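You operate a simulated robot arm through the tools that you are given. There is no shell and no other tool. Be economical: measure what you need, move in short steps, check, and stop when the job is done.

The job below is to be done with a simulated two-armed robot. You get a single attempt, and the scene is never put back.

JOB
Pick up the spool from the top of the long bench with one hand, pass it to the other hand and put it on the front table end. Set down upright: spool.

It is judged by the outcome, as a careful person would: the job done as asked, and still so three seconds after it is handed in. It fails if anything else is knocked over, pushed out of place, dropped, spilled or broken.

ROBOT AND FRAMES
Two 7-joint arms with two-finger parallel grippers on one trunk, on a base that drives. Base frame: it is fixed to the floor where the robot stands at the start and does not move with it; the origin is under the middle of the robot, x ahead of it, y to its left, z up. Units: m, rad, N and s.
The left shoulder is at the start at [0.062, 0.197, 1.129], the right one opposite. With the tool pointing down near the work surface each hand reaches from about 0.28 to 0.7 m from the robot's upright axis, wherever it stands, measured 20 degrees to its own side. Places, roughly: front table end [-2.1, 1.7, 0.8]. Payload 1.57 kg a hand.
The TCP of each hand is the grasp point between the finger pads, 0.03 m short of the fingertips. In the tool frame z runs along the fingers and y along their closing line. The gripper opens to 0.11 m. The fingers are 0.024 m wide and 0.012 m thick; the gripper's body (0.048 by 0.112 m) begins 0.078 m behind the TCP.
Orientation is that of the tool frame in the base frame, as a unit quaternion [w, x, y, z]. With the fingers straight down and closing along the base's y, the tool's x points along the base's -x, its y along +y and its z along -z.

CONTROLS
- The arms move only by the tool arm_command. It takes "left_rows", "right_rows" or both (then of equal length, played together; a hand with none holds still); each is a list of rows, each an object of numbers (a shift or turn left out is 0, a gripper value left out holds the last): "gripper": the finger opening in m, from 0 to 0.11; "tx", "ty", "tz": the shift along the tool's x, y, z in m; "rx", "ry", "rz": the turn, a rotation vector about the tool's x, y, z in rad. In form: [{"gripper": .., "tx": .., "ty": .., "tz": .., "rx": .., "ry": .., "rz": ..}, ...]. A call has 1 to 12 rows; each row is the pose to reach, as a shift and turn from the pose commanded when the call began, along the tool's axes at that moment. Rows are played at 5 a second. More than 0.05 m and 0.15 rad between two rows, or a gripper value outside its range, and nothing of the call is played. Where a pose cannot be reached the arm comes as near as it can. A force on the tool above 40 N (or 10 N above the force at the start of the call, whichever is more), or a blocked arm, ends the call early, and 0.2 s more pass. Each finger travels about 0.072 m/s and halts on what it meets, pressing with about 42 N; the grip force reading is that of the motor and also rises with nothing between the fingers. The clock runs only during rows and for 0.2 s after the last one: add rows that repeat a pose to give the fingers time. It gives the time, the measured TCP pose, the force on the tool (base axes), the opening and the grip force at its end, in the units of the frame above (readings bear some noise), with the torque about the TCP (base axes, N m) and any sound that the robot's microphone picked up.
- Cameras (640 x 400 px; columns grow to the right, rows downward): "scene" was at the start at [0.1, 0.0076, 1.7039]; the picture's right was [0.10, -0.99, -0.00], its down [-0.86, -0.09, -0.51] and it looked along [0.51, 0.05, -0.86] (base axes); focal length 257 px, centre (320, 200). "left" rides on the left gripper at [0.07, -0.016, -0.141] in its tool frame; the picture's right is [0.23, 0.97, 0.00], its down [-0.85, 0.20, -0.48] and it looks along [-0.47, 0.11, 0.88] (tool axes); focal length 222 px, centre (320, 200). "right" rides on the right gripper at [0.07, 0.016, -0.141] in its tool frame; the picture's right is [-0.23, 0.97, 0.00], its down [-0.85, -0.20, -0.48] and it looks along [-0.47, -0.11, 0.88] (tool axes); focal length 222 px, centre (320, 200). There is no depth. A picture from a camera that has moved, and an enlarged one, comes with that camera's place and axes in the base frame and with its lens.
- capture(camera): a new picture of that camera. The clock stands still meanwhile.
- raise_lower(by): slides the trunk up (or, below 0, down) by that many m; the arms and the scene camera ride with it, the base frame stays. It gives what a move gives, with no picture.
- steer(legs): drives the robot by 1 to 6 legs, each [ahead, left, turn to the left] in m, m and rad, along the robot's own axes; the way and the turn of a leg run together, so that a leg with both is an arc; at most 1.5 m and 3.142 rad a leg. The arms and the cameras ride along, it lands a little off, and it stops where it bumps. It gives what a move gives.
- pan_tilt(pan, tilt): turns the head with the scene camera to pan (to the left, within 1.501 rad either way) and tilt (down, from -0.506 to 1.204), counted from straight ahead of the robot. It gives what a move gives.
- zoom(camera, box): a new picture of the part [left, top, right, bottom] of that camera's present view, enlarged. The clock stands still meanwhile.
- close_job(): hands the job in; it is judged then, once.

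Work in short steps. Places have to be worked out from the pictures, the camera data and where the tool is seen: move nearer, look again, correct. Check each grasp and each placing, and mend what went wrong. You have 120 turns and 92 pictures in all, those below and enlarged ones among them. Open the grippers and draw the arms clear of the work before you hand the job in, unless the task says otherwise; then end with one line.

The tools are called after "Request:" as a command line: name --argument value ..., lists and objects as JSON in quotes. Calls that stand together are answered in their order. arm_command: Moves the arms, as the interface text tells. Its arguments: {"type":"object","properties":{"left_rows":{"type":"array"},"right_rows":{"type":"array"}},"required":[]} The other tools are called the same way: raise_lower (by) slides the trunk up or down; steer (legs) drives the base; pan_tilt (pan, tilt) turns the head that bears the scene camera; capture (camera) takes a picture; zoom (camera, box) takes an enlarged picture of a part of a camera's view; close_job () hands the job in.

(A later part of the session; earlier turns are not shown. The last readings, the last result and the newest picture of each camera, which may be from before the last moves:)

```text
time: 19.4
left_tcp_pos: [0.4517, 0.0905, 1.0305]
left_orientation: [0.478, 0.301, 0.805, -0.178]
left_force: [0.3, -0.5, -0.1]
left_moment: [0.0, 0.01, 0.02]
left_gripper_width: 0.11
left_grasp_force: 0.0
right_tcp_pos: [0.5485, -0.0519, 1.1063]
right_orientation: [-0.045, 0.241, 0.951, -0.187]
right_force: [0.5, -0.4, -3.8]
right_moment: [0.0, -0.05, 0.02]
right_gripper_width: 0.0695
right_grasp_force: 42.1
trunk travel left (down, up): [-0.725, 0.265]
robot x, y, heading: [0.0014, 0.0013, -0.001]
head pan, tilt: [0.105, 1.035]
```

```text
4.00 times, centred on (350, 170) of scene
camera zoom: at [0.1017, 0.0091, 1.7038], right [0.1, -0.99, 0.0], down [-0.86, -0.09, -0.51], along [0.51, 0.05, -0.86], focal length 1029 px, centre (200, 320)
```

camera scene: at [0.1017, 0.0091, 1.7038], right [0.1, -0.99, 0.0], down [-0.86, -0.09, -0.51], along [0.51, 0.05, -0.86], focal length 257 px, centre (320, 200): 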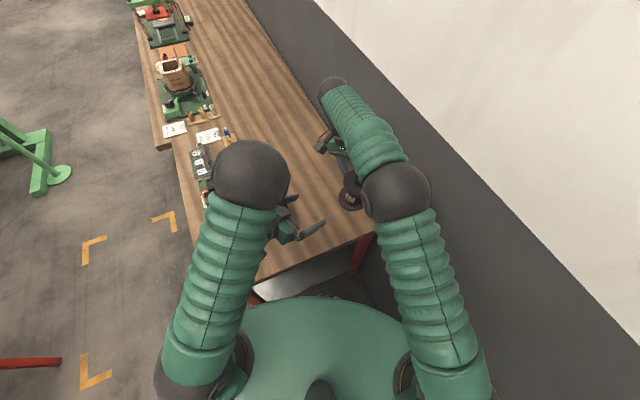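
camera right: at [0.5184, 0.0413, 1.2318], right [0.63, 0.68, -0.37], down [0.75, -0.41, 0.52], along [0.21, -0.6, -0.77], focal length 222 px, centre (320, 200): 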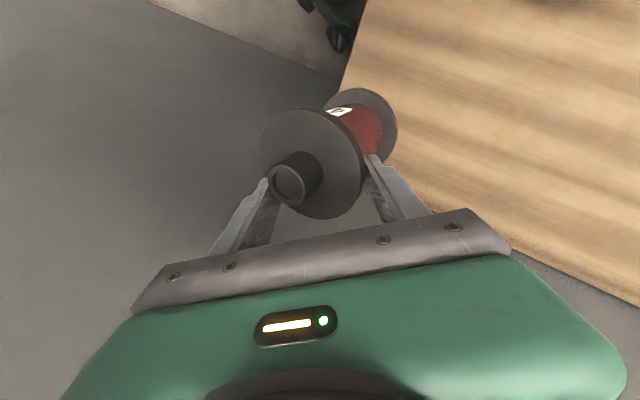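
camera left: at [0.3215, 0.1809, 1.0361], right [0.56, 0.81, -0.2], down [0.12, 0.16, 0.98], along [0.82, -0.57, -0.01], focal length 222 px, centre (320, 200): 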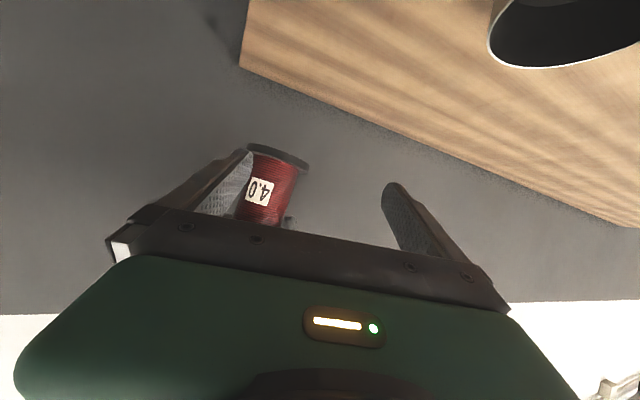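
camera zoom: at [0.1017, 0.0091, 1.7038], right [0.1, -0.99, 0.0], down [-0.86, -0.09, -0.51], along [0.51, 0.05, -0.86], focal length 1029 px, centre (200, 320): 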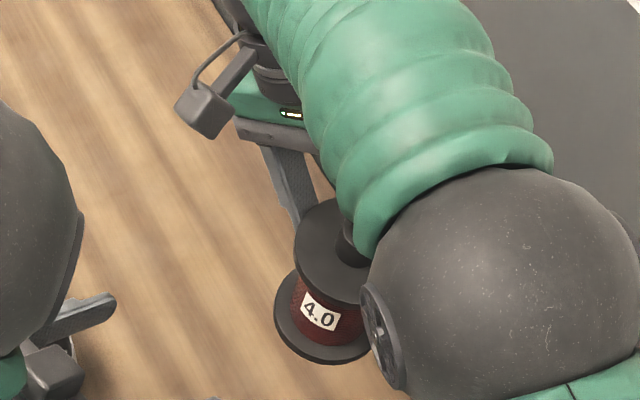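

Remaining tilt is about 6°. I rotate another 0.10 rad and shift (+0.04,+0.02) to a roomier spot above the bench.

Request:
arm_command --right_rows '[{"rx": 0.05, "tx": -0.008, "ty": 0.011, "tz": -0.005}, {"rx": 0.1, "tx": -0.017, "ty": 0.022, "tz": -0.009}, {"rx": 0.1, "tx": -0.0256, "ty": 0.0337, "tz": -0.0143}, {"rx": 0.1, "tx": -0.0256, "ty": 0.0337, "tz": -0.0143}]'

Request:
zoom --camera "left" --box '[200, 120, 340, 240]'

Request:
zoom --camera "scene" --box '[290, 120, 400, 220]'

```text
time: 20.4
left_tcp_pos: [0.4521, 0.0901, 1.0294]
left_orientation: [0.479, 0.301, 0.805, -0.177]
left_force: [-0.5, 0.2, 0.0]
left_moment: [-0.01, 0.02, -0.03]
left_gripper_width: 0.11
left_grasp_force: 0.0
right_tcp_pos: [0.5718, -0.0409, 1.1066]
right_orientation: [-0.058, 0.238, 0.941, -0.234]
right_force: [0.2, -0.4, -3.1]
right_moment: [0.08, -0.04, 0.0]
right_gripper_width: 0.0694
right_grasp_force: 42.1
right hand out of reach, approached as far as the arm can: row 2, 3, 4
trunk travel left (down, up): [-0.725, 0.265]
robot x, y, heading: [0.0019, -0.0026, -0.001]
head pan, tilt: [0.105, 1.035]
```

```text
3.33 times, centred on (270, 180) of left
camera zoom: at [0.3218, 0.1804, 1.0361], right [0.56, 0.81, -0.2], down [0.12, 0.16, 0.98], along [0.82, -0.57, -0.01], focal length 740 px, centre (487, 267)
```

zoom: 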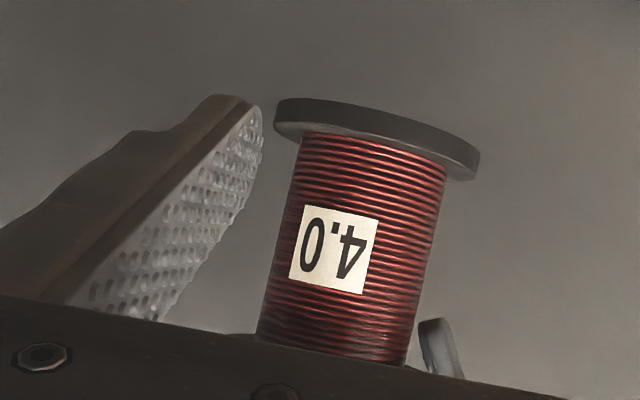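

```text
4.00 times, centred on (345, 170) of scene
camera zoom: at [0.1019, 0.0084, 1.7038], right [0.1, -0.99, 0.0], down [-0.86, -0.09, -0.51], along [0.51, 0.05, -0.86], focal length 1029 px, centre (220, 320)
```

zoom: 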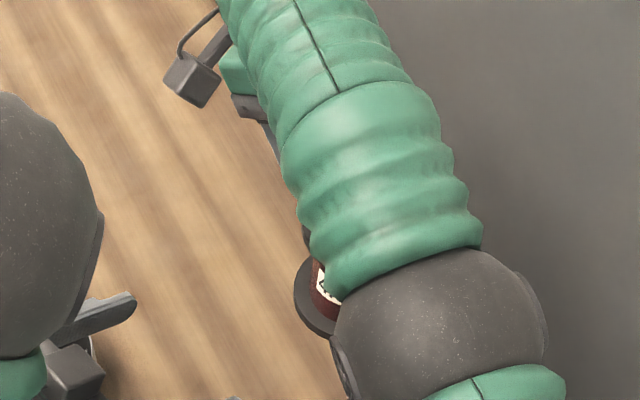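

The spool is upright within about 1°. The right arm is at its reach limit, so I'll lower it with the trunk instead. First I raise the left hand so it stays clear of the bench objects.

Request:
arm_command --left_rows '[{"tx": -0.0375, "tz": -0.02}, {"tx": -0.075, "tz": -0.04}, {"tx": -0.1125, "tz": -0.06}, {"tx": -0.15, "tz": -0.08}, {"tx": -0.15, "tz": -0.08}]'

Request:
capture --camera "left"

```text
time: 21.6
left_tcp_pos: [0.4514, 0.0919, 1.2018]
left_orientation: [0.478, 0.301, 0.806, -0.177]
left_force: [0.5, -0.5, 0.5]
left_moment: [-0.02, 0.0, 0.01]
left_gripper_width: 0.11
left_grasp_force: 0.0
left hand out of reach, approached as far as the arm can: row 1, 2, 3
right_tcp_pos: [0.5723, -0.0407, 1.1047]
right_orientation: [-0.058, 0.239, 0.941, -0.234]
right_force: [0.1, 0.1, -3.0]
right_moment: [0.03, -0.08, 0.02]
right_gripper_width: 0.0695
right_grasp_force: 41.3
trunk travel left (down, up): [-0.725, 0.265]
robot x, y, heading: [-0.0002, -0.0032, -0.001]
head pan, tilt: [0.105, 1.035]
```

```text
49 pictures are left
camera left: at [0.3221, 0.182, 1.2086], right [0.56, 0.81, -0.2], down [0.12, 0.16, 0.98], along [0.82, -0.57, -0.01], focal length 222 px, centre (320, 200)
```

left: 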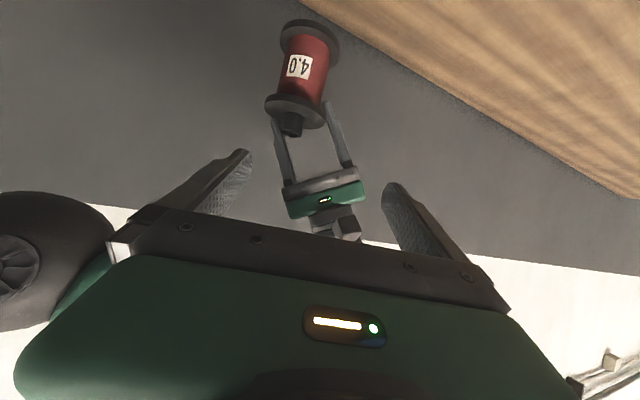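

Excellent view: the spool is upright, the hand tilted. I lower the trunk 0.13 m and check.

Request:
raise_lower --by -0.13

Request:
capture --camera "left"

Request:
capture --camera "scene"

```text
time: 23.1
left_tcp_pos: [0.4502, 0.0916, 1.0717]
left_orientation: [0.479, 0.301, 0.805, -0.178]
left_force: [-0.5, -0.6, 0.3]
left_moment: [-0.03, -0.01, 0.02]
left_gripper_width: 0.1097
left_grasp_force: 0.0
right_tcp_pos: [0.5712, -0.0415, 0.9759]
right_orientation: [-0.057, 0.239, 0.941, -0.234]
right_force: [0.4, 0.1, -3.2]
right_moment: [0.03, -0.04, 0.0]
right_gripper_width: 0.0694
right_grasp_force: 41.8
trunk travel left (down, up): [-0.595, 0.395]
robot x, y, heading: [-0.0008, -0.0022, 0.001]
head pan, tilt: [0.105, 1.035]
```

```text
48 pictures are left
camera left: at [0.3208, 0.1817, 1.0787], right [0.56, 0.81, -0.2], down [0.12, 0.16, 0.98], along [0.82, -0.57, -0.01], focal length 222 px, centre (320, 200)
```

left: 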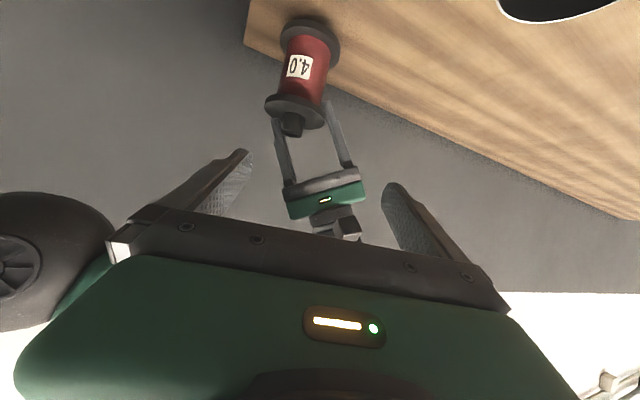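

```text
47 pictures are left
camera scene: at [0.1009, 0.0095, 1.5739], right [0.1, -0.99, 0.0], down [-0.86, -0.09, -0.51], along [0.51, 0.05, -0.86], focal length 257 px, centre (320, 200)
```

scene: 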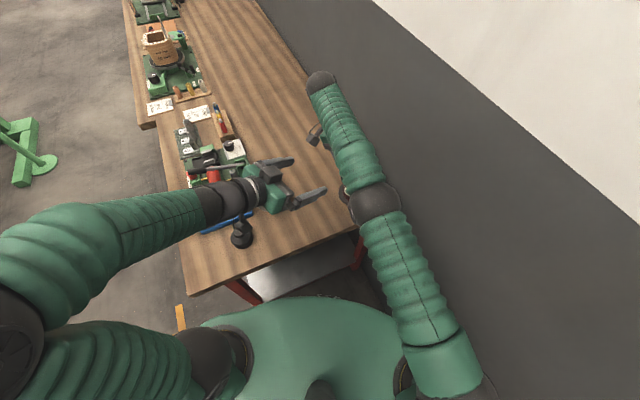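

Bottom centre is estimated at (0.535,-0.04), only about 7 cm from the bench's near edge. I turn the base 0.08 rad left to bring the spool further over the bench.

Request:
steer --legs '[[0, 0, 0.08]]'

Request:
capture --camera "left"

```text
time: 24.0
left_tcp_pos: [0.4423, 0.125, 1.072]
left_orientation: [0.485, 0.27, 0.817, -0.158]
left_force: [-1.2, -0.3, 1.3]
left_moment: [-0.03, -0.01, 0.02]
left_gripper_width: 0.1101
left_grasp_force: 0.1
right_tcp_pos: [0.5741, 0.0018, 0.9762]
right_orientation: [-0.049, 0.201, 0.95, -0.235]
right_force: [-0.7, 0.1, -3.5]
right_moment: [0.04, -0.04, -0.02]
right_gripper_width: 0.0697
right_grasp_force: 41.8
trunk travel left (down, up): [-0.595, 0.395]
robot x, y, heading: [-0.0026, -0.0004, 0.075]
head pan, tilt: [0.105, 1.035]
```

```text
46 pictures are left
camera left: at [0.3061, 0.2044, 1.0788], right [0.49, 0.85, -0.2], down [0.11, 0.16, 0.98], along [0.86, -0.5, -0.01], focal length 222 px, centre (320, 200)
```

left: 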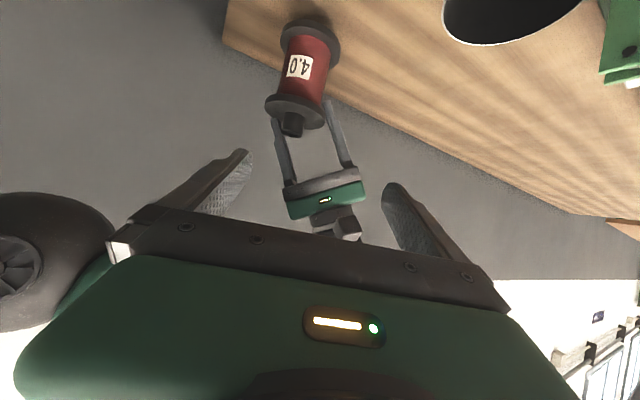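

Better placed, with room around it. I lower the trunk 0.02 and check closely.

Request:
raise_lower --by -0.02

Request:
zoom --camera "left" --box '[220, 0, 400, 140]'

```text
time: 24.7
left_tcp_pos: [0.4404, 0.1267, 1.0525]
left_orientation: [0.485, 0.27, 0.816, -0.158]
left_force: [-0.9, -0.4, -0.3]
left_moment: [0.0, 0.01, -0.01]
left_gripper_width: 0.1101
left_grasp_force: 0.0
right_tcp_pos: [0.5722, 0.0045, 0.9571]
right_orientation: [-0.048, 0.201, 0.95, -0.235]
right_force: [-0.5, 0.3, -3.7]
right_moment: [0.04, -0.07, -0.01]
right_gripper_width: 0.0695
right_grasp_force: 42.2
trunk travel left (down, up): [-0.575, 0.415]
robot x, y, heading: [0.0042, 0.0008, 0.081]
head pan, tilt: [0.105, 1.035]
```

```text
2.86 times, centred on (310, 70) of left
camera zoom: at [0.3043, 0.2054, 1.0592], right [0.49, 0.85, -0.2], down [0.11, 0.16, 0.98], along [0.86, -0.5, -0.01], focal length 635 px, centre (349, 571)
```

zoom: 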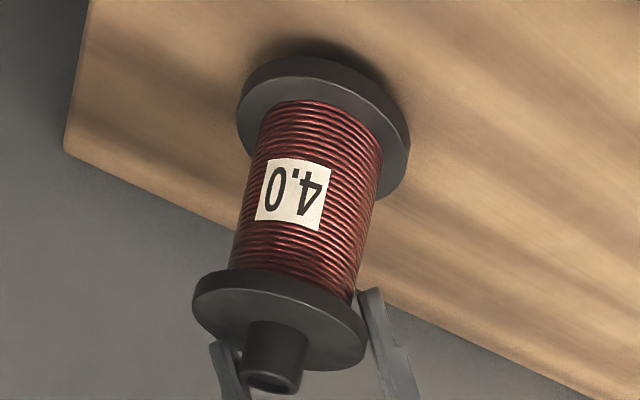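

Contact shadow is close. I lower in smaller steps and watch the force.

Request:
raise_lower --by -0.008

```text
time: 25.3
left_tcp_pos: [0.4411, 0.1268, 1.045]
left_orientation: [0.486, 0.269, 0.816, -0.157]
left_force: [0.0, 0.7, 0.3]
left_moment: [-0.02, 0.01, 0.03]
left_gripper_width: 0.1102
left_grasp_force: 0.1
right_tcp_pos: [0.5719, 0.0042, 0.9497]
right_orientation: [-0.048, 0.201, 0.95, -0.235]
right_force: [-0.1, -0.1, -2.7]
right_moment: [0.04, -0.04, -0.02]
right_gripper_width: 0.0696
right_grasp_force: 42.0
trunk travel left (down, up): [-0.567, 0.423]
robot x, y, heading: [-0.0012, 0.0021, 0.083]
head pan, tilt: [0.105, 1.035]
```

No contact yet (force still about -3 N). I continue.

Request:
raise_lower --by -0.006

Request:
zoom --camera "left" --box '[220, 0, 400, 140]'

```text
time: 25.8
left_tcp_pos: [0.4392, 0.1266, 1.0402]
left_orientation: [0.486, 0.27, 0.816, -0.158]
left_force: [-0.8, -0.3, -0.3]
left_moment: [0.0, 0.03, 0.0]
left_gripper_width: 0.1102
left_grasp_force: 0.0
right_tcp_pos: [0.572, 0.0034, 0.943]
right_orientation: [-0.048, 0.202, 0.949, -0.236]
right_force: [1.5, 0.2, 3.7]
right_moment: [0.06, 0.14, -0.03]
right_gripper_width: 0.0694
right_grasp_force: 42.5
trunk travel left (down, up): [-0.561, 0.429]
robot x, y, heading: [-0.0025, -0.002, 0.079]
head pan, tilt: [0.105, 1.035]
```

```text
2.86 times, centred on (310, 70) of left
camera zoom: at [0.3036, 0.2055, 1.0454], right [0.49, 0.85, -0.2], down [0.11, 0.16, 0.98], along [0.86, -0.5, -0.01], focal length 635 px, centre (349, 571)
```

zoom: 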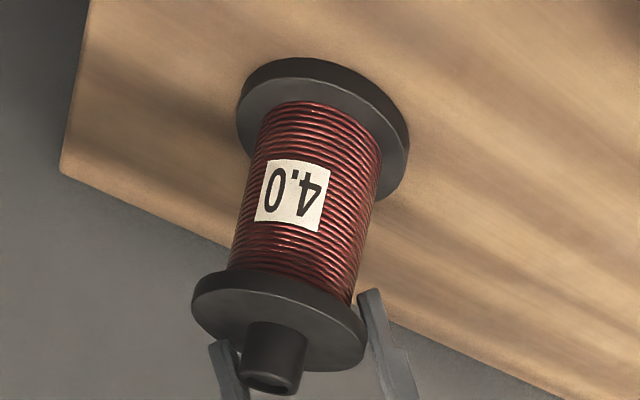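

Touchdown (force flipped to +3.7 N). I press 2 mm more so it sits flat, then open slowly.

Request:
raise_lower --by -0.002

Request:
arm_command --right_rows '[{"gripper": 0.072}, {"gripper": 0.076}, {"gripper": 0.08}, {"gripper": 0.085}, {"gripper": 0.09}]'

Request:
zoom --camera "left" --box '[220, 0, 400, 140]'

```text
time: 26.3
left_tcp_pos: [0.4393, 0.1267, 1.0377]
left_orientation: [0.486, 0.27, 0.816, -0.158]
left_force: [0.5, 0.3, -0.7]
left_moment: [0.0, 0.01, -0.03]
left_gripper_width: 0.1101
left_grasp_force: 0.1
right_tcp_pos: [0.5712, 0.0041, 0.9438]
right_orientation: [-0.045, 0.202, 0.95, -0.235]
right_force: [8.2, 1.5, 25.3]
right_moment: [0.08, 0.72, -0.04]
right_gripper_width: 0.0692
right_grasp_force: 42.1
trunk travel left (down, up): [-0.559, 0.431]
robot x, y, heading: [-0.0018, 0.0005, 0.079]
head pan, tilt: [0.105, 1.035]
```

```text
time: 27.5
left_tcp_pos: [0.4399, 0.126, 1.0376]
left_orientation: [0.486, 0.27, 0.816, -0.159]
left_force: [0.5, -0.5, 0.5]
left_moment: [0.0, 0.03, -0.02]
left_gripper_width: 0.11
left_grasp_force: 0.1
right_tcp_pos: [0.5719, 0.0035, 0.9405]
right_orientation: [-0.048, 0.202, 0.949, -0.236]
right_force: [-0.6, -0.5, -0.1]
right_moment: [-0.03, -0.01, 0.0]
right_gripper_width: 0.09
right_grasp_force: 0.1
trunk travel left (down, up): [-0.559, 0.431]
robot x, y, heading: [0.0034, 0.001, 0.079]
head pan, tilt: [0.105, 1.035]
```

```text
2.86 times, centred on (310, 70) of left
camera zoom: at [0.304, 0.2054, 1.0432], right [0.49, 0.85, -0.2], down [0.11, 0.16, 0.98], along [0.86, -0.5, -0.01], focal length 635 px, centre (349, 571)
```

zoom: 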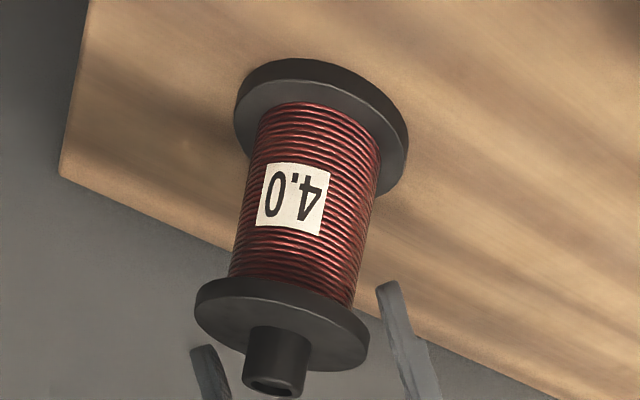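

The spool stands free and upright on the bench. I open fully and retract along the tool axis.

Request:
arm_command --right_rows '[{"gripper": 0.1}, {"gripper": 0.11}, {"gripper": 0.11, "tz": -0.015}, {"gripper": 0.11, "tz": -0.03}, {"tz": -0.045}, {"tz": -0.06}, {"tz": -0.06}]'

Request:
capture --camera "left"

```text
time: 29.1
left_tcp_pos: [0.4379, 0.1264, 1.0375]
left_orientation: [0.487, 0.269, 0.815, -0.158]
left_force: [-0.4, -0.4, 0.7]
left_moment: [-0.01, -0.01, 0.05]
left_gripper_width: 0.1098
left_grasp_force: 0.1
right_tcp_pos: [0.5469, 0.0182, 0.9863]
right_orientation: [-0.047, 0.202, 0.949, -0.236]
right_force: [-0.8, -0.6, 0.2]
right_moment: [0.01, -0.05, 0.04]
right_gripper_width: 0.11
right_grasp_force: 0.1
right hand out of reach, approached as far as the arm can: row 3, 4, 5, 6, 7
trunk travel left (down, up): [-0.559, 0.431]
robot x, y, heading: [-0.0015, 0.0015, 0.078]
head pan, tilt: [0.105, 1.035]
```

```text
42 pictures are left
camera left: at [0.3022, 0.2056, 1.0439], right [0.49, 0.85, -0.19], down [0.1, 0.16, 0.98], along [0.86, -0.5, -0.01], focal length 222 px, centre (320, 200)
```

left: 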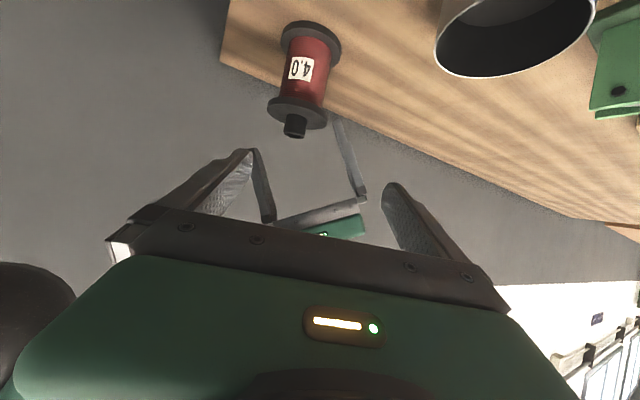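

The fingertips (z about 0.96) are above the knob. I raise the trunk 0.2 m to clear everything.

Request:
raise_lower --by 0.2

Request:
arm_command --right_rows '[{"rx": -0.1, "ty": -0.02}, {"rx": -0.2, "ty": -0.04}, {"rx": -0.3, "ty": -0.06}, {"rx": -0.4, "ty": -0.08}, {"rx": -0.5, "ty": -0.1}, {"rx": -0.5, "ty": -0.1}]'

Request:
capture --camera "scene"

```text
time: 31.3
left_tcp_pos: [0.4412, 0.1272, 1.2373]
left_orientation: [0.485, 0.269, 0.817, -0.157]
left_force: [0.4, -0.5, 0.2]
left_moment: [-0.02, 0.0, 0.03]
left_gripper_width: 0.11
left_grasp_force: 0.0
right_tcp_pos: [0.5496, 0.0184, 1.184]
right_orientation: [-0.047, 0.201, 0.949, -0.237]
right_force: [0.2, 0.4, -0.4]
right_moment: [0.03, 0.03, 0.0]
right_gripper_width: 0.1103
right_grasp_force: 0.0
trunk travel left (down, up): [-0.759, 0.231]
robot x, y, heading: [-0.0008, 0.0004, 0.081]
head pan, tilt: [0.105, 1.035]
```

```text
time: 32.7
left_tcp_pos: [0.4412, 0.1256, 1.2351]
left_orientation: [0.485, 0.271, 0.817, -0.158]
left_force: [1.0, -0.2, 0.0]
left_moment: [0.0, 0.01, 0.01]
left_gripper_width: 0.1101
left_grasp_force: 0.2
right_tcp_pos: [0.5123, -0.0635, 1.2289]
right_orientation: [0.004, 0.206, 0.978, 0.007]
right_force: [-0.1, 0.2, -0.2]
right_moment: [-0.01, 0.04, 0.04]
right_gripper_width: 0.1099
right_grasp_force: 0.1
trunk travel left (down, up): [-0.759, 0.231]
robot x, y, heading: [0.0011, -0.003, 0.074]
head pan, tilt: [0.105, 1.035]
```

```text
41 pictures are left
camera scene: at [0.1002, 0.0155, 1.7379], right [0.18, -0.98, 0.0], down [-0.85, -0.16, -0.51], along [0.5, 0.09, -0.86], focal length 257 px, centre (320, 200)
```

scene: 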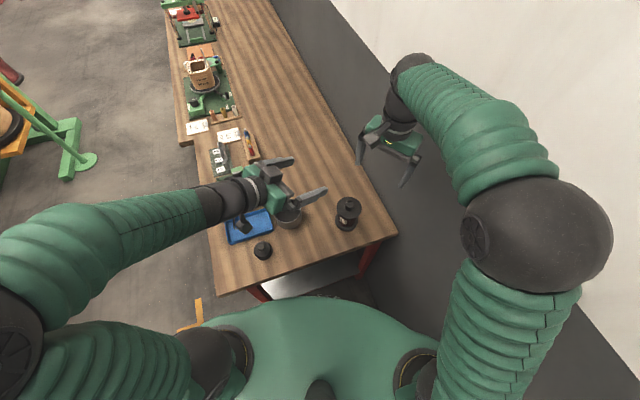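

The spool stands safely at its spot. The left arm's elbow-out posture now looks much more natural. With the spool safe, I test-drive the receiving motion: left advances 0.14 m along its approach while the right hand moves aside.

Request:
arm_command --right_rows '[{"ty": -0.04}, {"ty": -0.08}, {"ty": -0.12}, {"ty": -0.16}, {"ty": -0.16}, {"ty": -0.16}]' --left_rows '[{}, {}, {"tx": -0.0175, "tz": 0.03}, {"tx": -0.035, "tz": 0.06}, {"tx": -0.0525, "tz": 0.09}, {"tx": -0.07, "tz": 0.12}]'

```text
time: 34.1
left_tcp_pos: [0.5547, 0.0391, 1.237]
left_orientation: [0.485, 0.27, 0.817, -0.158]
left_force: [0.0, -0.7, -0.3]
left_moment: [-0.01, 0.01, -0.01]
left_gripper_width: 0.1101
left_grasp_force: 0.0
right_tcp_pos: [0.4505, -0.2074, 1.225]
right_orientation: [0.002, 0.207, 0.978, 0.006]
right_force: [-0.6, 1.1, -0.3]
right_moment: [0.0, -0.03, 0.0]
right_gripper_width: 0.1098
right_grasp_force: 0.1
trunk travel left (down, up): [-0.759, 0.231]
robot x, y, heading: [0.0016, -0.0002, 0.078]
head pan, tilt: [0.105, 1.035]
```

The left arm tracked this perfectly, so the handover point will be around (0.555,0.039) with the left grip at z 1.237. I retract the left hand and bring the right hand above the spool.

Request:
arm_command --left_rows '[{"tx": 0.02, "tz": -0.0345}, {"tx": 0.04, "tz": -0.069}, {"tx": 0.06, "tz": -0.1035}, {"tx": 0.08, "tz": -0.138}, {"tx": 0.08, "tz": -0.138}, {"tx": 0.08, "tz": -0.138}, {"tx": 0.08, "tz": -0.138}, {"tx": 0.08, "tz": -0.138}, {"tx": 0.08, "tz": -0.138}, {"tx": 0.08, "tz": -0.138}]' --right_rows '[{"tz": 0.0437}, {"tz": 0.0875}, {"tz": 0.131}, {"tz": 0.175}, {"tz": 0.175, "ty": 0.045}, {"tz": 0.175, "ty": 0.09}, {"tz": 0.175, "ty": 0.135}, {"tz": 0.175, "ty": 0.18, "tx": -0.006}, {"tz": 0.175, "ty": 0.2246, "tx": -0.0125}, {"tz": 0.175, "ty": 0.2246, "tx": -0.0125}]'

Request:
capture --camera "right"

Request:
zoom --camera "scene" --box '[300, 140, 410, 240]'

```text
time: 36.3
left_tcp_pos: [0.434, 0.1421, 1.2412]
left_orientation: [0.486, 0.27, 0.816, -0.158]
left_force: [0.0, 0.0, -0.8]
left_moment: [-0.02, -0.01, 0.01]
left_gripper_width: 0.11
left_grasp_force: 0.1
left hand out of reach, approached as far as the arm can: row 4, 5, 6, 7, 8, 9, 10
right_tcp_pos: [0.5511, -0.0048, 1.0582]
right_orientation: [0.004, 0.207, 0.978, 0.006]
right_force: [0.5, -0.2, -0.7]
right_moment: [-0.03, 0.01, 0.0]
right_gripper_width: 0.1102
right_grasp_force: 0.0
trunk travel left (down, up): [-0.759, 0.231]
robot x, y, heading: [0.001, 0.0035, 0.077]
head pan, tilt: [0.105, 1.035]
```

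```text
40 pictures are left
camera right: at [0.4923, 0.0359, 1.1998], right [0.6, 0.8, 0.02], down [0.7, -0.53, 0.48], along [0.39, -0.28, -0.88], focal length 222 px, centre (320, 200)
```

right: 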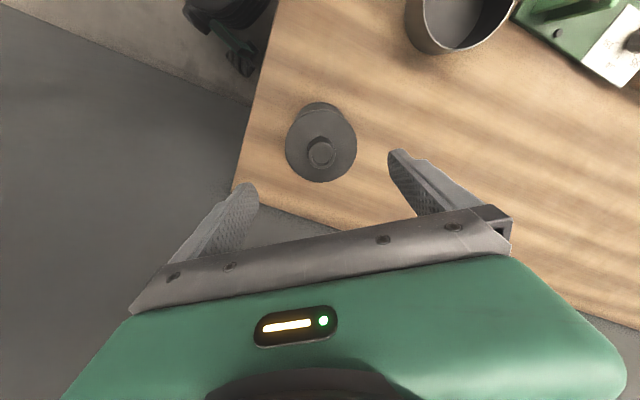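

```text
4.00 times, centred on (355, 190) of scene
camera zoom: at [0.0988, 0.0175, 1.738], right [0.18, -0.98, 0.0], down [-0.85, -0.16, -0.51], along [0.5, 0.09, -0.86], focal length 1029 px, centre (180, 240)
```

zoom: 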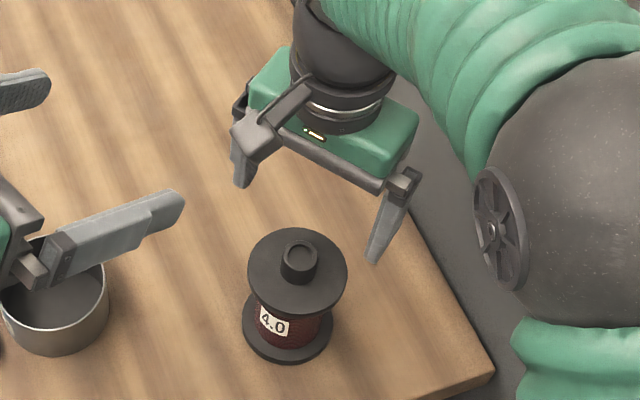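

Spool axis (0.554,-0.005), top at 0.924, and the right TCP is within 3 mm of it. I descend to z about 0.96, then check.

Request:
arm_command --right_rows '[{"tx": -0.0027, "ty": 0.001, "tz": 0.03}, {"tx": -0.0027, "ty": 0.001, "tz": 0.06}, {"tx": -0.0027, "ty": 0.001, "tz": 0.085}, {"tx": -0.0027, "ty": 0.001, "tz": 0.1}, {"tx": -0.0027, "ty": 0.001, "tz": 0.1}]'

Request:
capture --camera "right"

```text
time: 37.5
left_tcp_pos: [0.4336, 0.141, 1.2402]
left_orientation: [0.485, 0.271, 0.817, -0.159]
left_force: [0.6, 0.2, 0.4]
left_moment: [0.04, -0.02, 0.02]
left_gripper_width: 0.1099
left_grasp_force: 0.0
right_tcp_pos: [0.5559, -0.004, 0.9567]
right_orientation: [0.004, 0.207, 0.978, 0.007]
right_force: [0.3, 0.2, 0.3]
right_moment: [0.02, -0.02, 0.01]
right_gripper_width: 0.1099
right_grasp_force: 0.1
trunk travel left (down, up): [-0.759, 0.231]
robot x, y, heading: [-0.0002, -0.0004, 0.081]
head pan, tilt: [0.105, 1.035]
```

```text
38 pictures are left
camera right: at [0.4971, 0.0372, 1.0991], right [0.6, 0.8, 0.02], down [0.7, -0.53, 0.48], along [0.39, -0.28, -0.88], focal length 222 px, centre (320, 200)
```

right: 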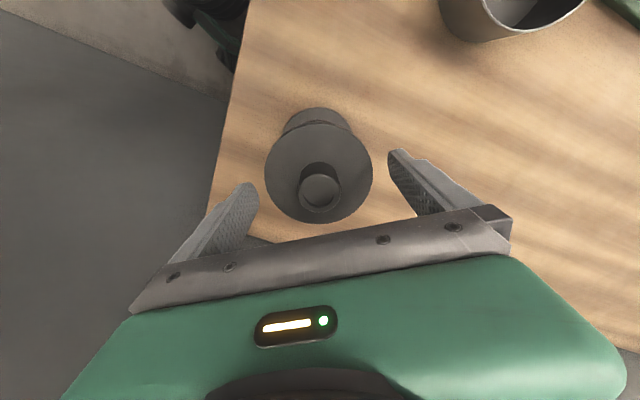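

Centred. I descend 25 mm and close.

Request:
arm_command --right_rows '[{"tz": 0.012}, {"tz": 0.025}, {"tz": 0.025, "gripper": 0.095}, {"tz": 0.025, "gripper": 0.08}, {"tz": 0.025, "gripper": 0.06}, {"tz": 0.025, "gripper": 0.06}]'

Request:
arm_command --right_rows '[{"tz": -0.008}, {"tz": -0.016}, {"tz": -0.024}, {"tz": -0.024}]'

Request:
capture --camera "right"

```text
time: 38.9
left_tcp_pos: [0.4346, 0.1428, 1.2412]
left_orientation: [0.485, 0.27, 0.817, -0.158]
left_force: [-0.1, -0.4, 0.5]
left_moment: [0.02, 0.02, 0.01]
left_gripper_width: 0.1099
left_grasp_force: 0.1
right_tcp_pos: [0.5569, -0.0045, 0.9307]
right_orientation: [0.004, 0.207, 0.978, 0.006]
right_force: [-0.4, 0.1, -0.8]
right_moment: [-0.03, 0.07, -0.03]
right_gripper_width: 0.0892
right_grasp_force: 42.3
trunk travel left (down, up): [-0.759, 0.231]
robot x, y, heading: [0.0004, 0.0042, 0.082]
head pan, tilt: [0.105, 1.035]
```

```text
time: 39.9
left_tcp_pos: [0.4347, 0.1419, 1.2394]
left_orientation: [0.484, 0.27, 0.817, -0.158]
left_force: [0.8, 0.7, -0.1]
left_moment: [0.0, 0.0, 0.03]
left_gripper_width: 0.1101
left_grasp_force: 0.1
right_tcp_pos: [0.5556, -0.0059, 0.957]
right_orientation: [0.003, 0.207, 0.978, 0.006]
right_force: [-0.4, -0.3, -2.3]
right_moment: [0.0, 0.01, 0.01]
right_gripper_width: 0.0893
right_grasp_force: 42.4
trunk travel left (down, up): [-0.759, 0.231]
robot x, y, heading: [-0.0003, -0.0047, 0.077]
head pan, tilt: [0.105, 1.035]
```

```text
37 pictures are left
camera right: at [0.4977, 0.0368, 1.0987], right [0.6, 0.8, 0.01], down [0.7, -0.53, 0.48], along [0.39, -0.28, -0.88], focal length 222 px, centre (320, 200)
```

right: 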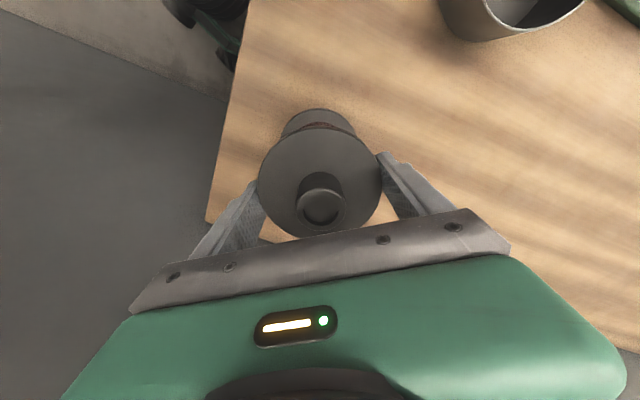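

Held firmly. I lift to the handover height and carry it to (0.555,0.039), with the left hand holding back.

Request:
arm_command --right_rows '[{"tz": -0.035}, {"tz": -0.075}, {"tz": -0.115}, {"tz": -0.155}, {"tz": -0.195}, {"tz": -0.235}, {"tz": -0.275}, {"tz": -0.315}, {"tz": -0.348}, {"tz": -0.348, "tx": 0.01, "ty": 0.02}, {"tz": -0.348, "tx": 0.019, "ty": 0.041}, {"tz": -0.348, "tx": 0.019, "ty": 0.041}]'

Request:
capture --camera "left"

Request:
capture --camera "scene"

```text
time: 42.5
left_tcp_pos: [0.4349, 0.142, 1.241]
left_orientation: [0.485, 0.27, 0.817, -0.159]
left_force: [0.4, 1.2, 0.4]
left_moment: [-0.02, 0.0, 0.01]
left_gripper_width: 0.1098
left_grasp_force: 0.1
right_tcp_pos: [0.5517, 0.035, 1.3041]
right_orientation: [0.004, 0.207, 0.978, 0.006]
right_force: [0.0, 0.2, -3.6]
right_moment: [0.01, -0.01, 0.0]
right_gripper_width: 0.0892
right_grasp_force: 41.9
trunk travel left (down, up): [-0.759, 0.231]
robot x, y, heading: [0.0002, -0.003, 0.083]
head pan, tilt: [0.105, 1.035]
```

```text
36 pictures are left
camera left: at [0.2979, 0.2215, 1.2465], right [0.49, 0.85, -0.2], down [0.11, 0.16, 0.98], along [0.86, -0.5, -0.01], focal length 222 px, centre (320, 200)
```

left: 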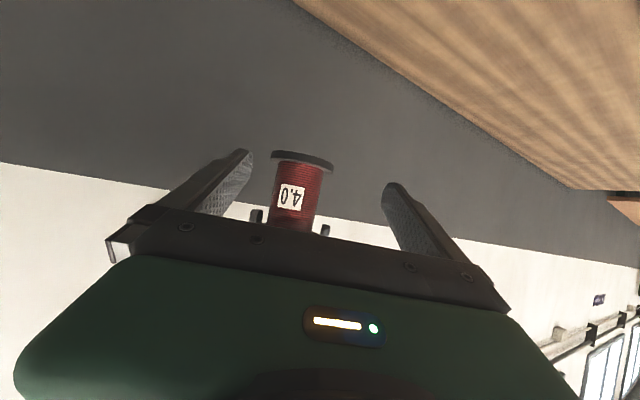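

```text
35 pictures are left
camera scene: at [0.1001, 0.0182, 1.7378], right [0.18, -0.98, 0.0], down [-0.85, -0.16, -0.51], along [0.5, 0.09, -0.86], focal length 257 px, centre (320, 200)
```

scene: 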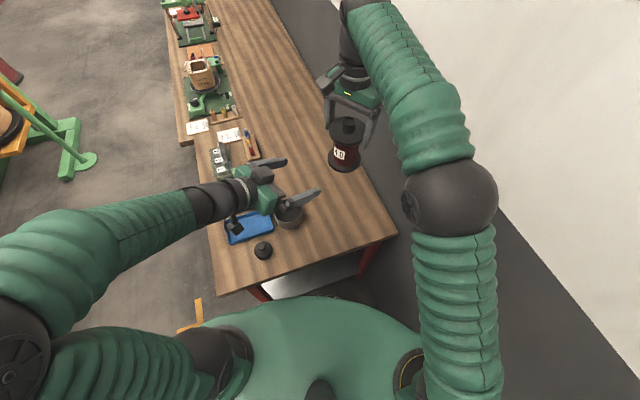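

Both arms are in place. The left hand advances 0.06 m first, to verify that it tracks.

Request:
arm_command --left_rows '[{"tx": -0.01, "tz": 0.0173}, {"tx": -0.02, "tz": 0.0346}, {"tx": -0.03, "tz": 0.052}, {"tx": -0.03, "tz": 0.052}]'

Request:
capture --camera "left"

```text
time: 43.5
left_tcp_pos: [0.4819, 0.1035, 1.239]
left_orientation: [0.485, 0.271, 0.816, -0.158]
left_force: [0.4, -0.2, 0.9]
left_moment: [0.02, 0.02, -0.03]
left_gripper_width: 0.1099
left_grasp_force: 0.0
right_tcp_pos: [0.5518, 0.0333, 1.3037]
right_orientation: [0.004, 0.207, 0.978, 0.006]
right_force: [0.6, 0.4, -3.4]
right_moment: [-0.03, 0.0, -0.01]
right_gripper_width: 0.0891
right_grasp_force: 41.3
trunk travel left (down, up): [-0.759, 0.231]
robot x, y, heading: [0.0, -0.0016, 0.078]
head pan, tilt: [0.105, 1.035]
```

```text
34 pictures are left
camera left: at [0.3458, 0.1837, 1.2457], right [0.49, 0.85, -0.19], down [0.11, 0.16, 0.98], along [0.86, -0.5, -0.01], focal length 222 px, centre (320, 200)
```

left: 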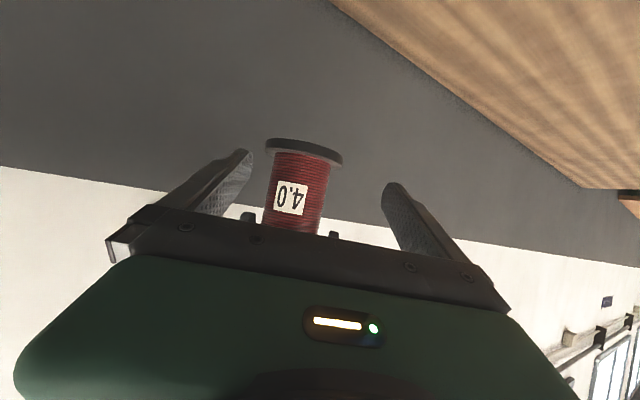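

The left arm tracks. The spool is about 15 mm to the -n side, so I shift sideways first and advance 0.03.

Request:
arm_command --left_rows '[{"ty": -0.0075}, {"ty": -0.0145}, {"ty": -0.0145, "tx": -0.0075, "tz": 0.013}, {"ty": -0.0145, "tx": -0.015, "tz": 0.026}, {"ty": -0.0145, "tx": -0.015, "tz": 0.026}]'

Request:
capture --camera "left"

```text
time: 44.7
left_tcp_pos: [0.4946, 0.0753, 1.2434]
left_orientation: [0.486, 0.271, 0.816, -0.158]
left_force: [-1.0, 0.5, -0.9]
left_moment: [-0.05, -0.01, 0.01]
left_gripper_width: 0.1101
left_grasp_force: 0.2
right_tcp_pos: [0.5507, 0.0327, 1.3046]
right_orientation: [0.004, 0.207, 0.978, 0.007]
right_force: [-0.8, 0.8, -3.6]
right_moment: [-0.01, -0.01, -0.03]
right_gripper_width: 0.0893
right_grasp_force: 42.4
trunk travel left (down, up): [-0.759, 0.231]
robot x, y, heading: [-0.0026, -0.0008, 0.08]
head pan, tilt: [0.105, 1.035]
```

```text
33 pictures are left
camera left: at [0.3589, 0.1545, 1.2494], right [0.49, 0.85, -0.19], down [0.11, 0.16, 0.98], along [0.86, -0.5, -0.01], focal length 222 px, centre (320, 200)
```

left: 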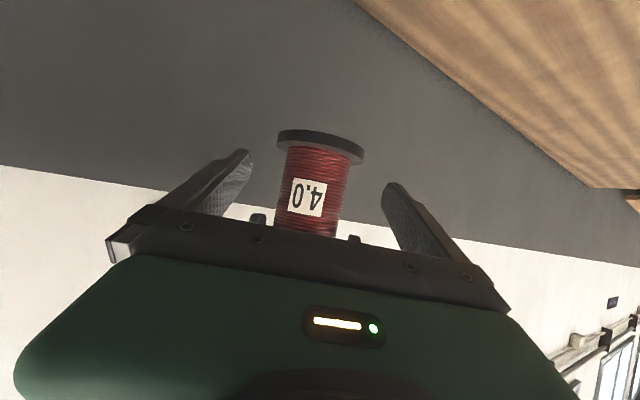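

Laterally aligned now, 0.07 m to go and 6 mm to drop. I advance 0.035 and verify there is no contact.

Request:
arm_command --left_rows '[{"tx": 0.0005, "tz": 0.0105}, {"tx": -0.0045, "tz": 0.0195}, {"tx": -0.0125, "tz": 0.033}, {"tx": -0.0125, "tz": 0.033}]'

Request:
capture --camera "left"

Request:
zoom --camera "scene" --box '[240, 60, 400, 220]'

```text
time: 45.7
left_tcp_pos: [0.5266, 0.0546, 1.2387]
left_orientation: [0.486, 0.269, 0.817, -0.158]
left_force: [0.0, 0.1, 0.4]
left_moment: [-0.03, 0.03, 0.01]
left_gripper_width: 0.11
left_grasp_force: 0.1
right_tcp_pos: [0.552, 0.0319, 1.3025]
right_orientation: [0.003, 0.206, 0.978, 0.007]
right_force: [-0.4, 0.2, -3.6]
right_moment: [-0.01, 0.03, 0.0]
right_gripper_width: 0.089
right_grasp_force: 42.3
trunk travel left (down, up): [-0.759, 0.231]
robot x, y, heading: [0.0022, -0.0011, 0.083]
head pan, tilt: [0.105, 1.035]
```

```text
32 pictures are left
camera left: at [0.389, 0.1334, 1.2448], right [0.49, 0.85, -0.2], down [0.11, 0.16, 0.98], along [0.86, -0.5, -0.01], focal length 222 px, centre (320, 200)
```

left: 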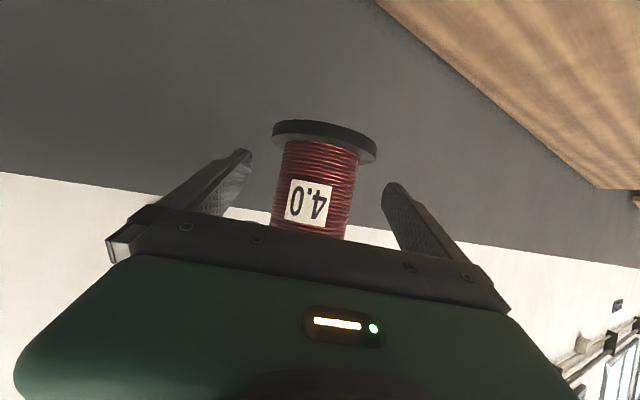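

```text
2.50 times, centred on (320, 140) of scene
camera zoom: at [0.1011, 0.0164, 1.7378], right [0.18, -0.98, 0.0], down [-0.85, -0.16, -0.51], along [0.5, 0.09, -0.86], focal length 643 px, centre (320, 350)
```

zoom: 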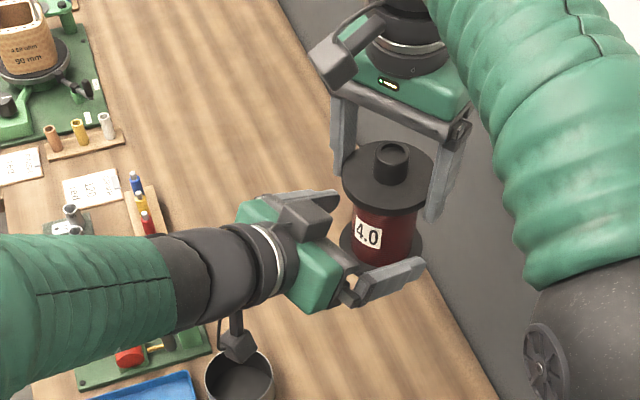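

Clear of the right fingers, with 0.034 m left. I advance 0.03 in small rows.

Request:
arm_command --left_rows '[{"tx": -0.005, "ty": -0.001, "tz": 0.0087}, {"tx": -0.01, "ty": -0.002, "tz": 0.0173}, {"tx": -0.015, "ty": -0.003, "tz": 0.026}, {"tx": -0.015, "ty": -0.003, "tz": 0.026}]'

Request:
capture --camera "left"

Request:
zoom --camera "scene" --box '[260, 60, 400, 200]'

```text
time: 46.7
left_tcp_pos: [0.547, 0.0342, 1.2377]
left_orientation: [0.485, 0.271, 0.816, -0.158]
left_force: [0.0, 0.0, 0.1]
left_moment: [-0.01, -0.02, -0.03]
left_gripper_width: 0.11
left_grasp_force: 0.0
right_tcp_pos: [0.5509, 0.0335, 1.3042]
right_orientation: [0.003, 0.207, 0.978, 0.006]
right_force: [-0.2, 0.7, -4.2]
right_moment: [0.01, -0.01, -0.02]
right_gripper_width: 0.0895
right_grasp_force: 41.8
trunk travel left (down, up): [-0.759, 0.231]
robot x, y, heading: [-0.0008, -0.0026, 0.084]
head pan, tilt: [0.105, 1.035]
```

```text
30 pictures are left
camera left: at [0.4109, 0.1134, 1.2447], right [0.49, 0.85, -0.2], down [0.11, 0.16, 0.98], along [0.86, -0.5, -0.01], focal length 222 px, centre (320, 200)
```

left: 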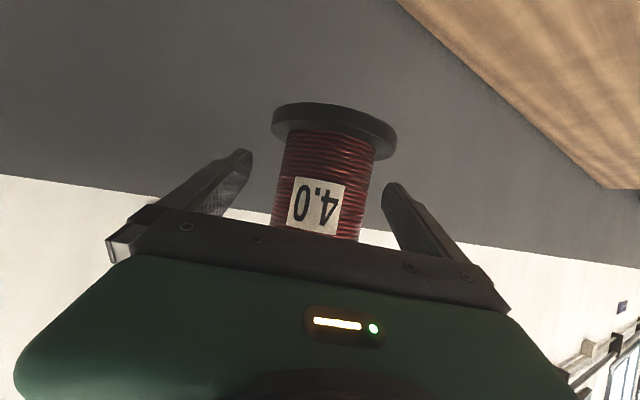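

```text
2.86 times, centred on (330, 130) of scene
camera zoom: at [0.1006, 0.0164, 1.7378], right [0.18, -0.98, 0.0], down [-0.85, -0.16, -0.51], along [0.5, 0.09, -0.86], focal length 735 px, centre (291, 400)
```

zoom: 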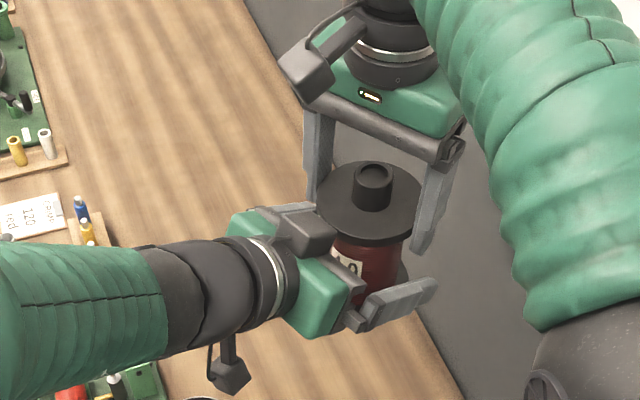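

In position without contact. I close part-way to 0.072 to check centring before gripping.

Request:
arm_command --left_rows '[{"gripper": 0.09}, {"gripper": 0.078}, {"gripper": 0.072}, {"gripper": 0.072}]'

Request:
capture --camera "left"

```text
time: 47.7
left_tcp_pos: [0.5479, 0.0345, 1.2385]
left_orientation: [0.486, 0.27, 0.816, -0.158]
left_force: [0.2, 0.3, -0.1]
left_moment: [0.02, 0.04, -0.01]
left_gripper_width: 0.0718
left_grasp_force: 0.1
right_tcp_pos: [0.5519, 0.0338, 1.3036]
right_orientation: [0.003, 0.207, 0.978, 0.007]
right_force: [0.7, 0.5, -3.1]
right_moment: [0.0, -0.01, 0.02]
right_gripper_width: 0.0892
right_grasp_force: 41.9
trunk travel left (down, up): [-0.759, 0.231]
robot x, y, heading: [-0.0014, -0.0001, 0.074]
head pan, tilt: [0.105, 1.035]
```

```text
28 pictures are left
camera left: at [0.4111, 0.1136, 1.2445], right [0.49, 0.85, -0.2], down [0.11, 0.16, 0.98], along [0.86, -0.5, -0.01], focal length 222 px, centre (320, 200)
```

left: 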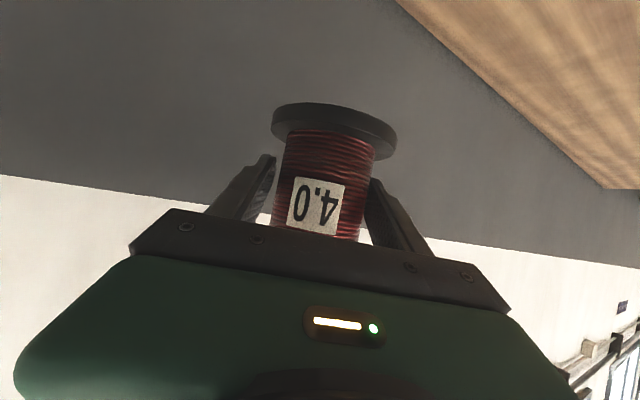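

The spool sits about 3 mm toward the +n side. I shift 3 mm and close gently.

Request:
arm_command --left_rows '[{"ty": 0.003}, {"ty": 0.003}, {"ty": 0.003, "gripper": 0.066}, {"ty": 0.003, "gripper": 0.063}, {"ty": 0.003, "gripper": 0.06}]'

Request:
capture --camera "left"

```text
time: 48.9
left_tcp_pos: [0.5493, 0.0373, 1.2379]
left_orientation: [0.485, 0.27, 0.816, -0.158]
left_force: [-5.0, -3.3, -0.2]
left_moment: [-0.09, 0.0, -0.1]
left_gripper_width: 0.0648
left_grasp_force: 2.9
right_tcp_pos: [0.5522, 0.0341, 1.3027]
right_orientation: [0.004, 0.207, 0.978, 0.007]
right_force: [5.7, 2.3, -3.5]
right_moment: [0.26, -0.34, 0.14]
right_gripper_width: 0.0892
right_grasp_force: 42.2
trunk travel left (down, up): [-0.759, 0.231]
robot x, y, heading: [0.0044, -0.0033, 0.077]
head pan, tilt: [0.105, 1.035]
```

```text
27 pictures are left
camera left: at [0.4126, 0.116, 1.2447], right [0.49, 0.85, -0.2], down [0.11, 0.16, 0.98], along [0.86, -0.5, -0.01], focal length 222 px, centre (320, 200)
```

left: 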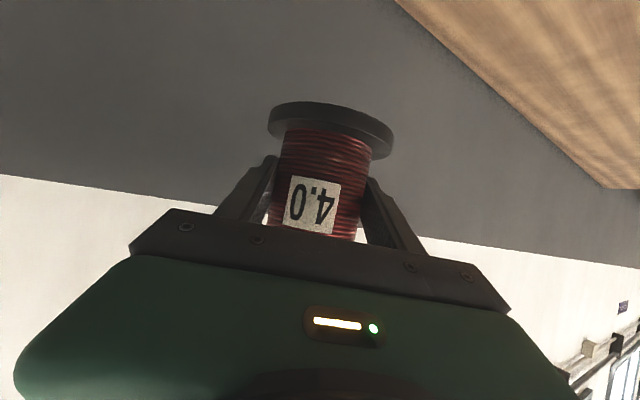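

Contact at 0.065 with only about 6 N sideways. I trim 1 mm back and close fully.

Request:
arm_command --left_rows '[{"ty": -0.001, "gripper": 0.055}, {"ty": -0.001, "gripper": 0.045}, {"ty": -0.001, "gripper": 0.04}, {"ty": -0.001, "gripper": 0.04}]'

Request:
zoom --camera "scene" --box '[260, 60, 400, 200]'

```text
time: 49.9
left_tcp_pos: [0.549, 0.0373, 1.2364]
left_orientation: [0.485, 0.271, 0.816, -0.159]
left_force: [-5.4, -10.2, 1.1]
left_moment: [0.18, -0.1, -0.12]
left_gripper_width: 0.0635
left_grasp_force: 42.2
right_tcp_pos: [0.5512, 0.0314, 1.3043]
right_orientation: [0.004, 0.207, 0.978, 0.007]
right_force: [5.0, 8.3, -5.0]
right_moment: [0.46, -0.23, 0.02]
right_gripper_width: 0.0893
right_grasp_force: 42.1
trunk travel left (down, up): [-0.759, 0.231]
robot x, y, heading: [0.0009, -0.0054, 0.074]
head pan, tilt: [0.105, 1.035]
```

```text
2.86 times, centred on (330, 130) of scene
camera zoom: at [0.1009, 0.0164, 1.7378], right [0.18, -0.98, 0.0], down [-0.85, -0.16, -0.51], along [0.5, 0.09, -0.86], focal length 735 px, centre (291, 400)
```

zoom: 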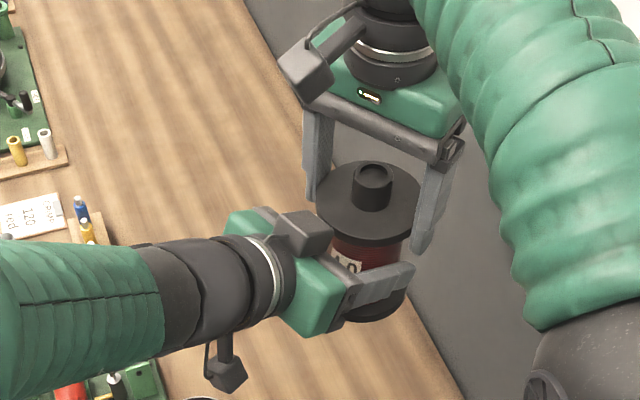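

The left hand grips the core firmly (42 N) and the right still holds. I open the right hand and check the load transfer.

Request:
arm_command --right_rows '[{"gripper": 0.092}, {"gripper": 0.098}, {"gripper": 0.105}, {"gripper": 0.11}, {"gripper": 0.11}]'

Request:
zoom --camera "scene" --box '[260, 60, 400, 200]'

```text
time: 51.1
left_tcp_pos: [0.5477, 0.038, 1.2386]
left_orientation: [0.485, 0.271, 0.817, -0.158]
left_force: [-0.4, 0.4, -0.5]
left_moment: [-0.05, 0.04, 0.03]
left_gripper_width: 0.0635
left_grasp_force: 41.8
right_tcp_pos: [0.5524, 0.0328, 1.303]
right_orientation: [0.003, 0.207, 0.978, 0.006]
right_force: [-0.3, 0.2, 0.3]
right_moment: [-0.03, 0.04, 0.01]
right_gripper_width: 0.1102
right_grasp_force: 0.1
trunk travel left (down, up): [-0.759, 0.231]
robot x, y, heading: [-0.0039, -0.003, 0.076]
head pan, tilt: [0.105, 1.035]
```

```text
2.86 times, centred on (330, 130) of scene
camera zoom: at [0.101, 0.0164, 1.7378], right [0.18, -0.98, 0.0], down [-0.85, -0.16, -0.51], along [0.5, 0.09, -0.86], focal length 735 px, centre (291, 400)
```

zoom: 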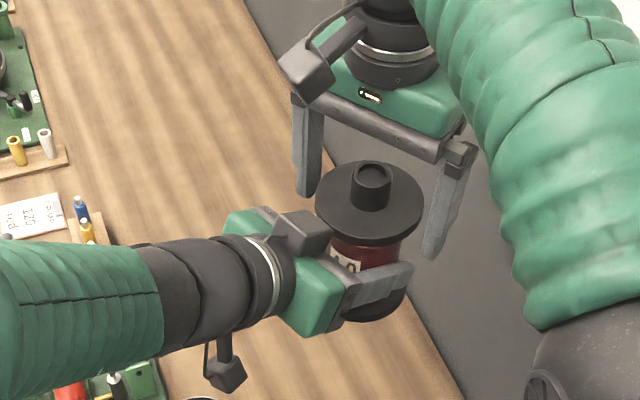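

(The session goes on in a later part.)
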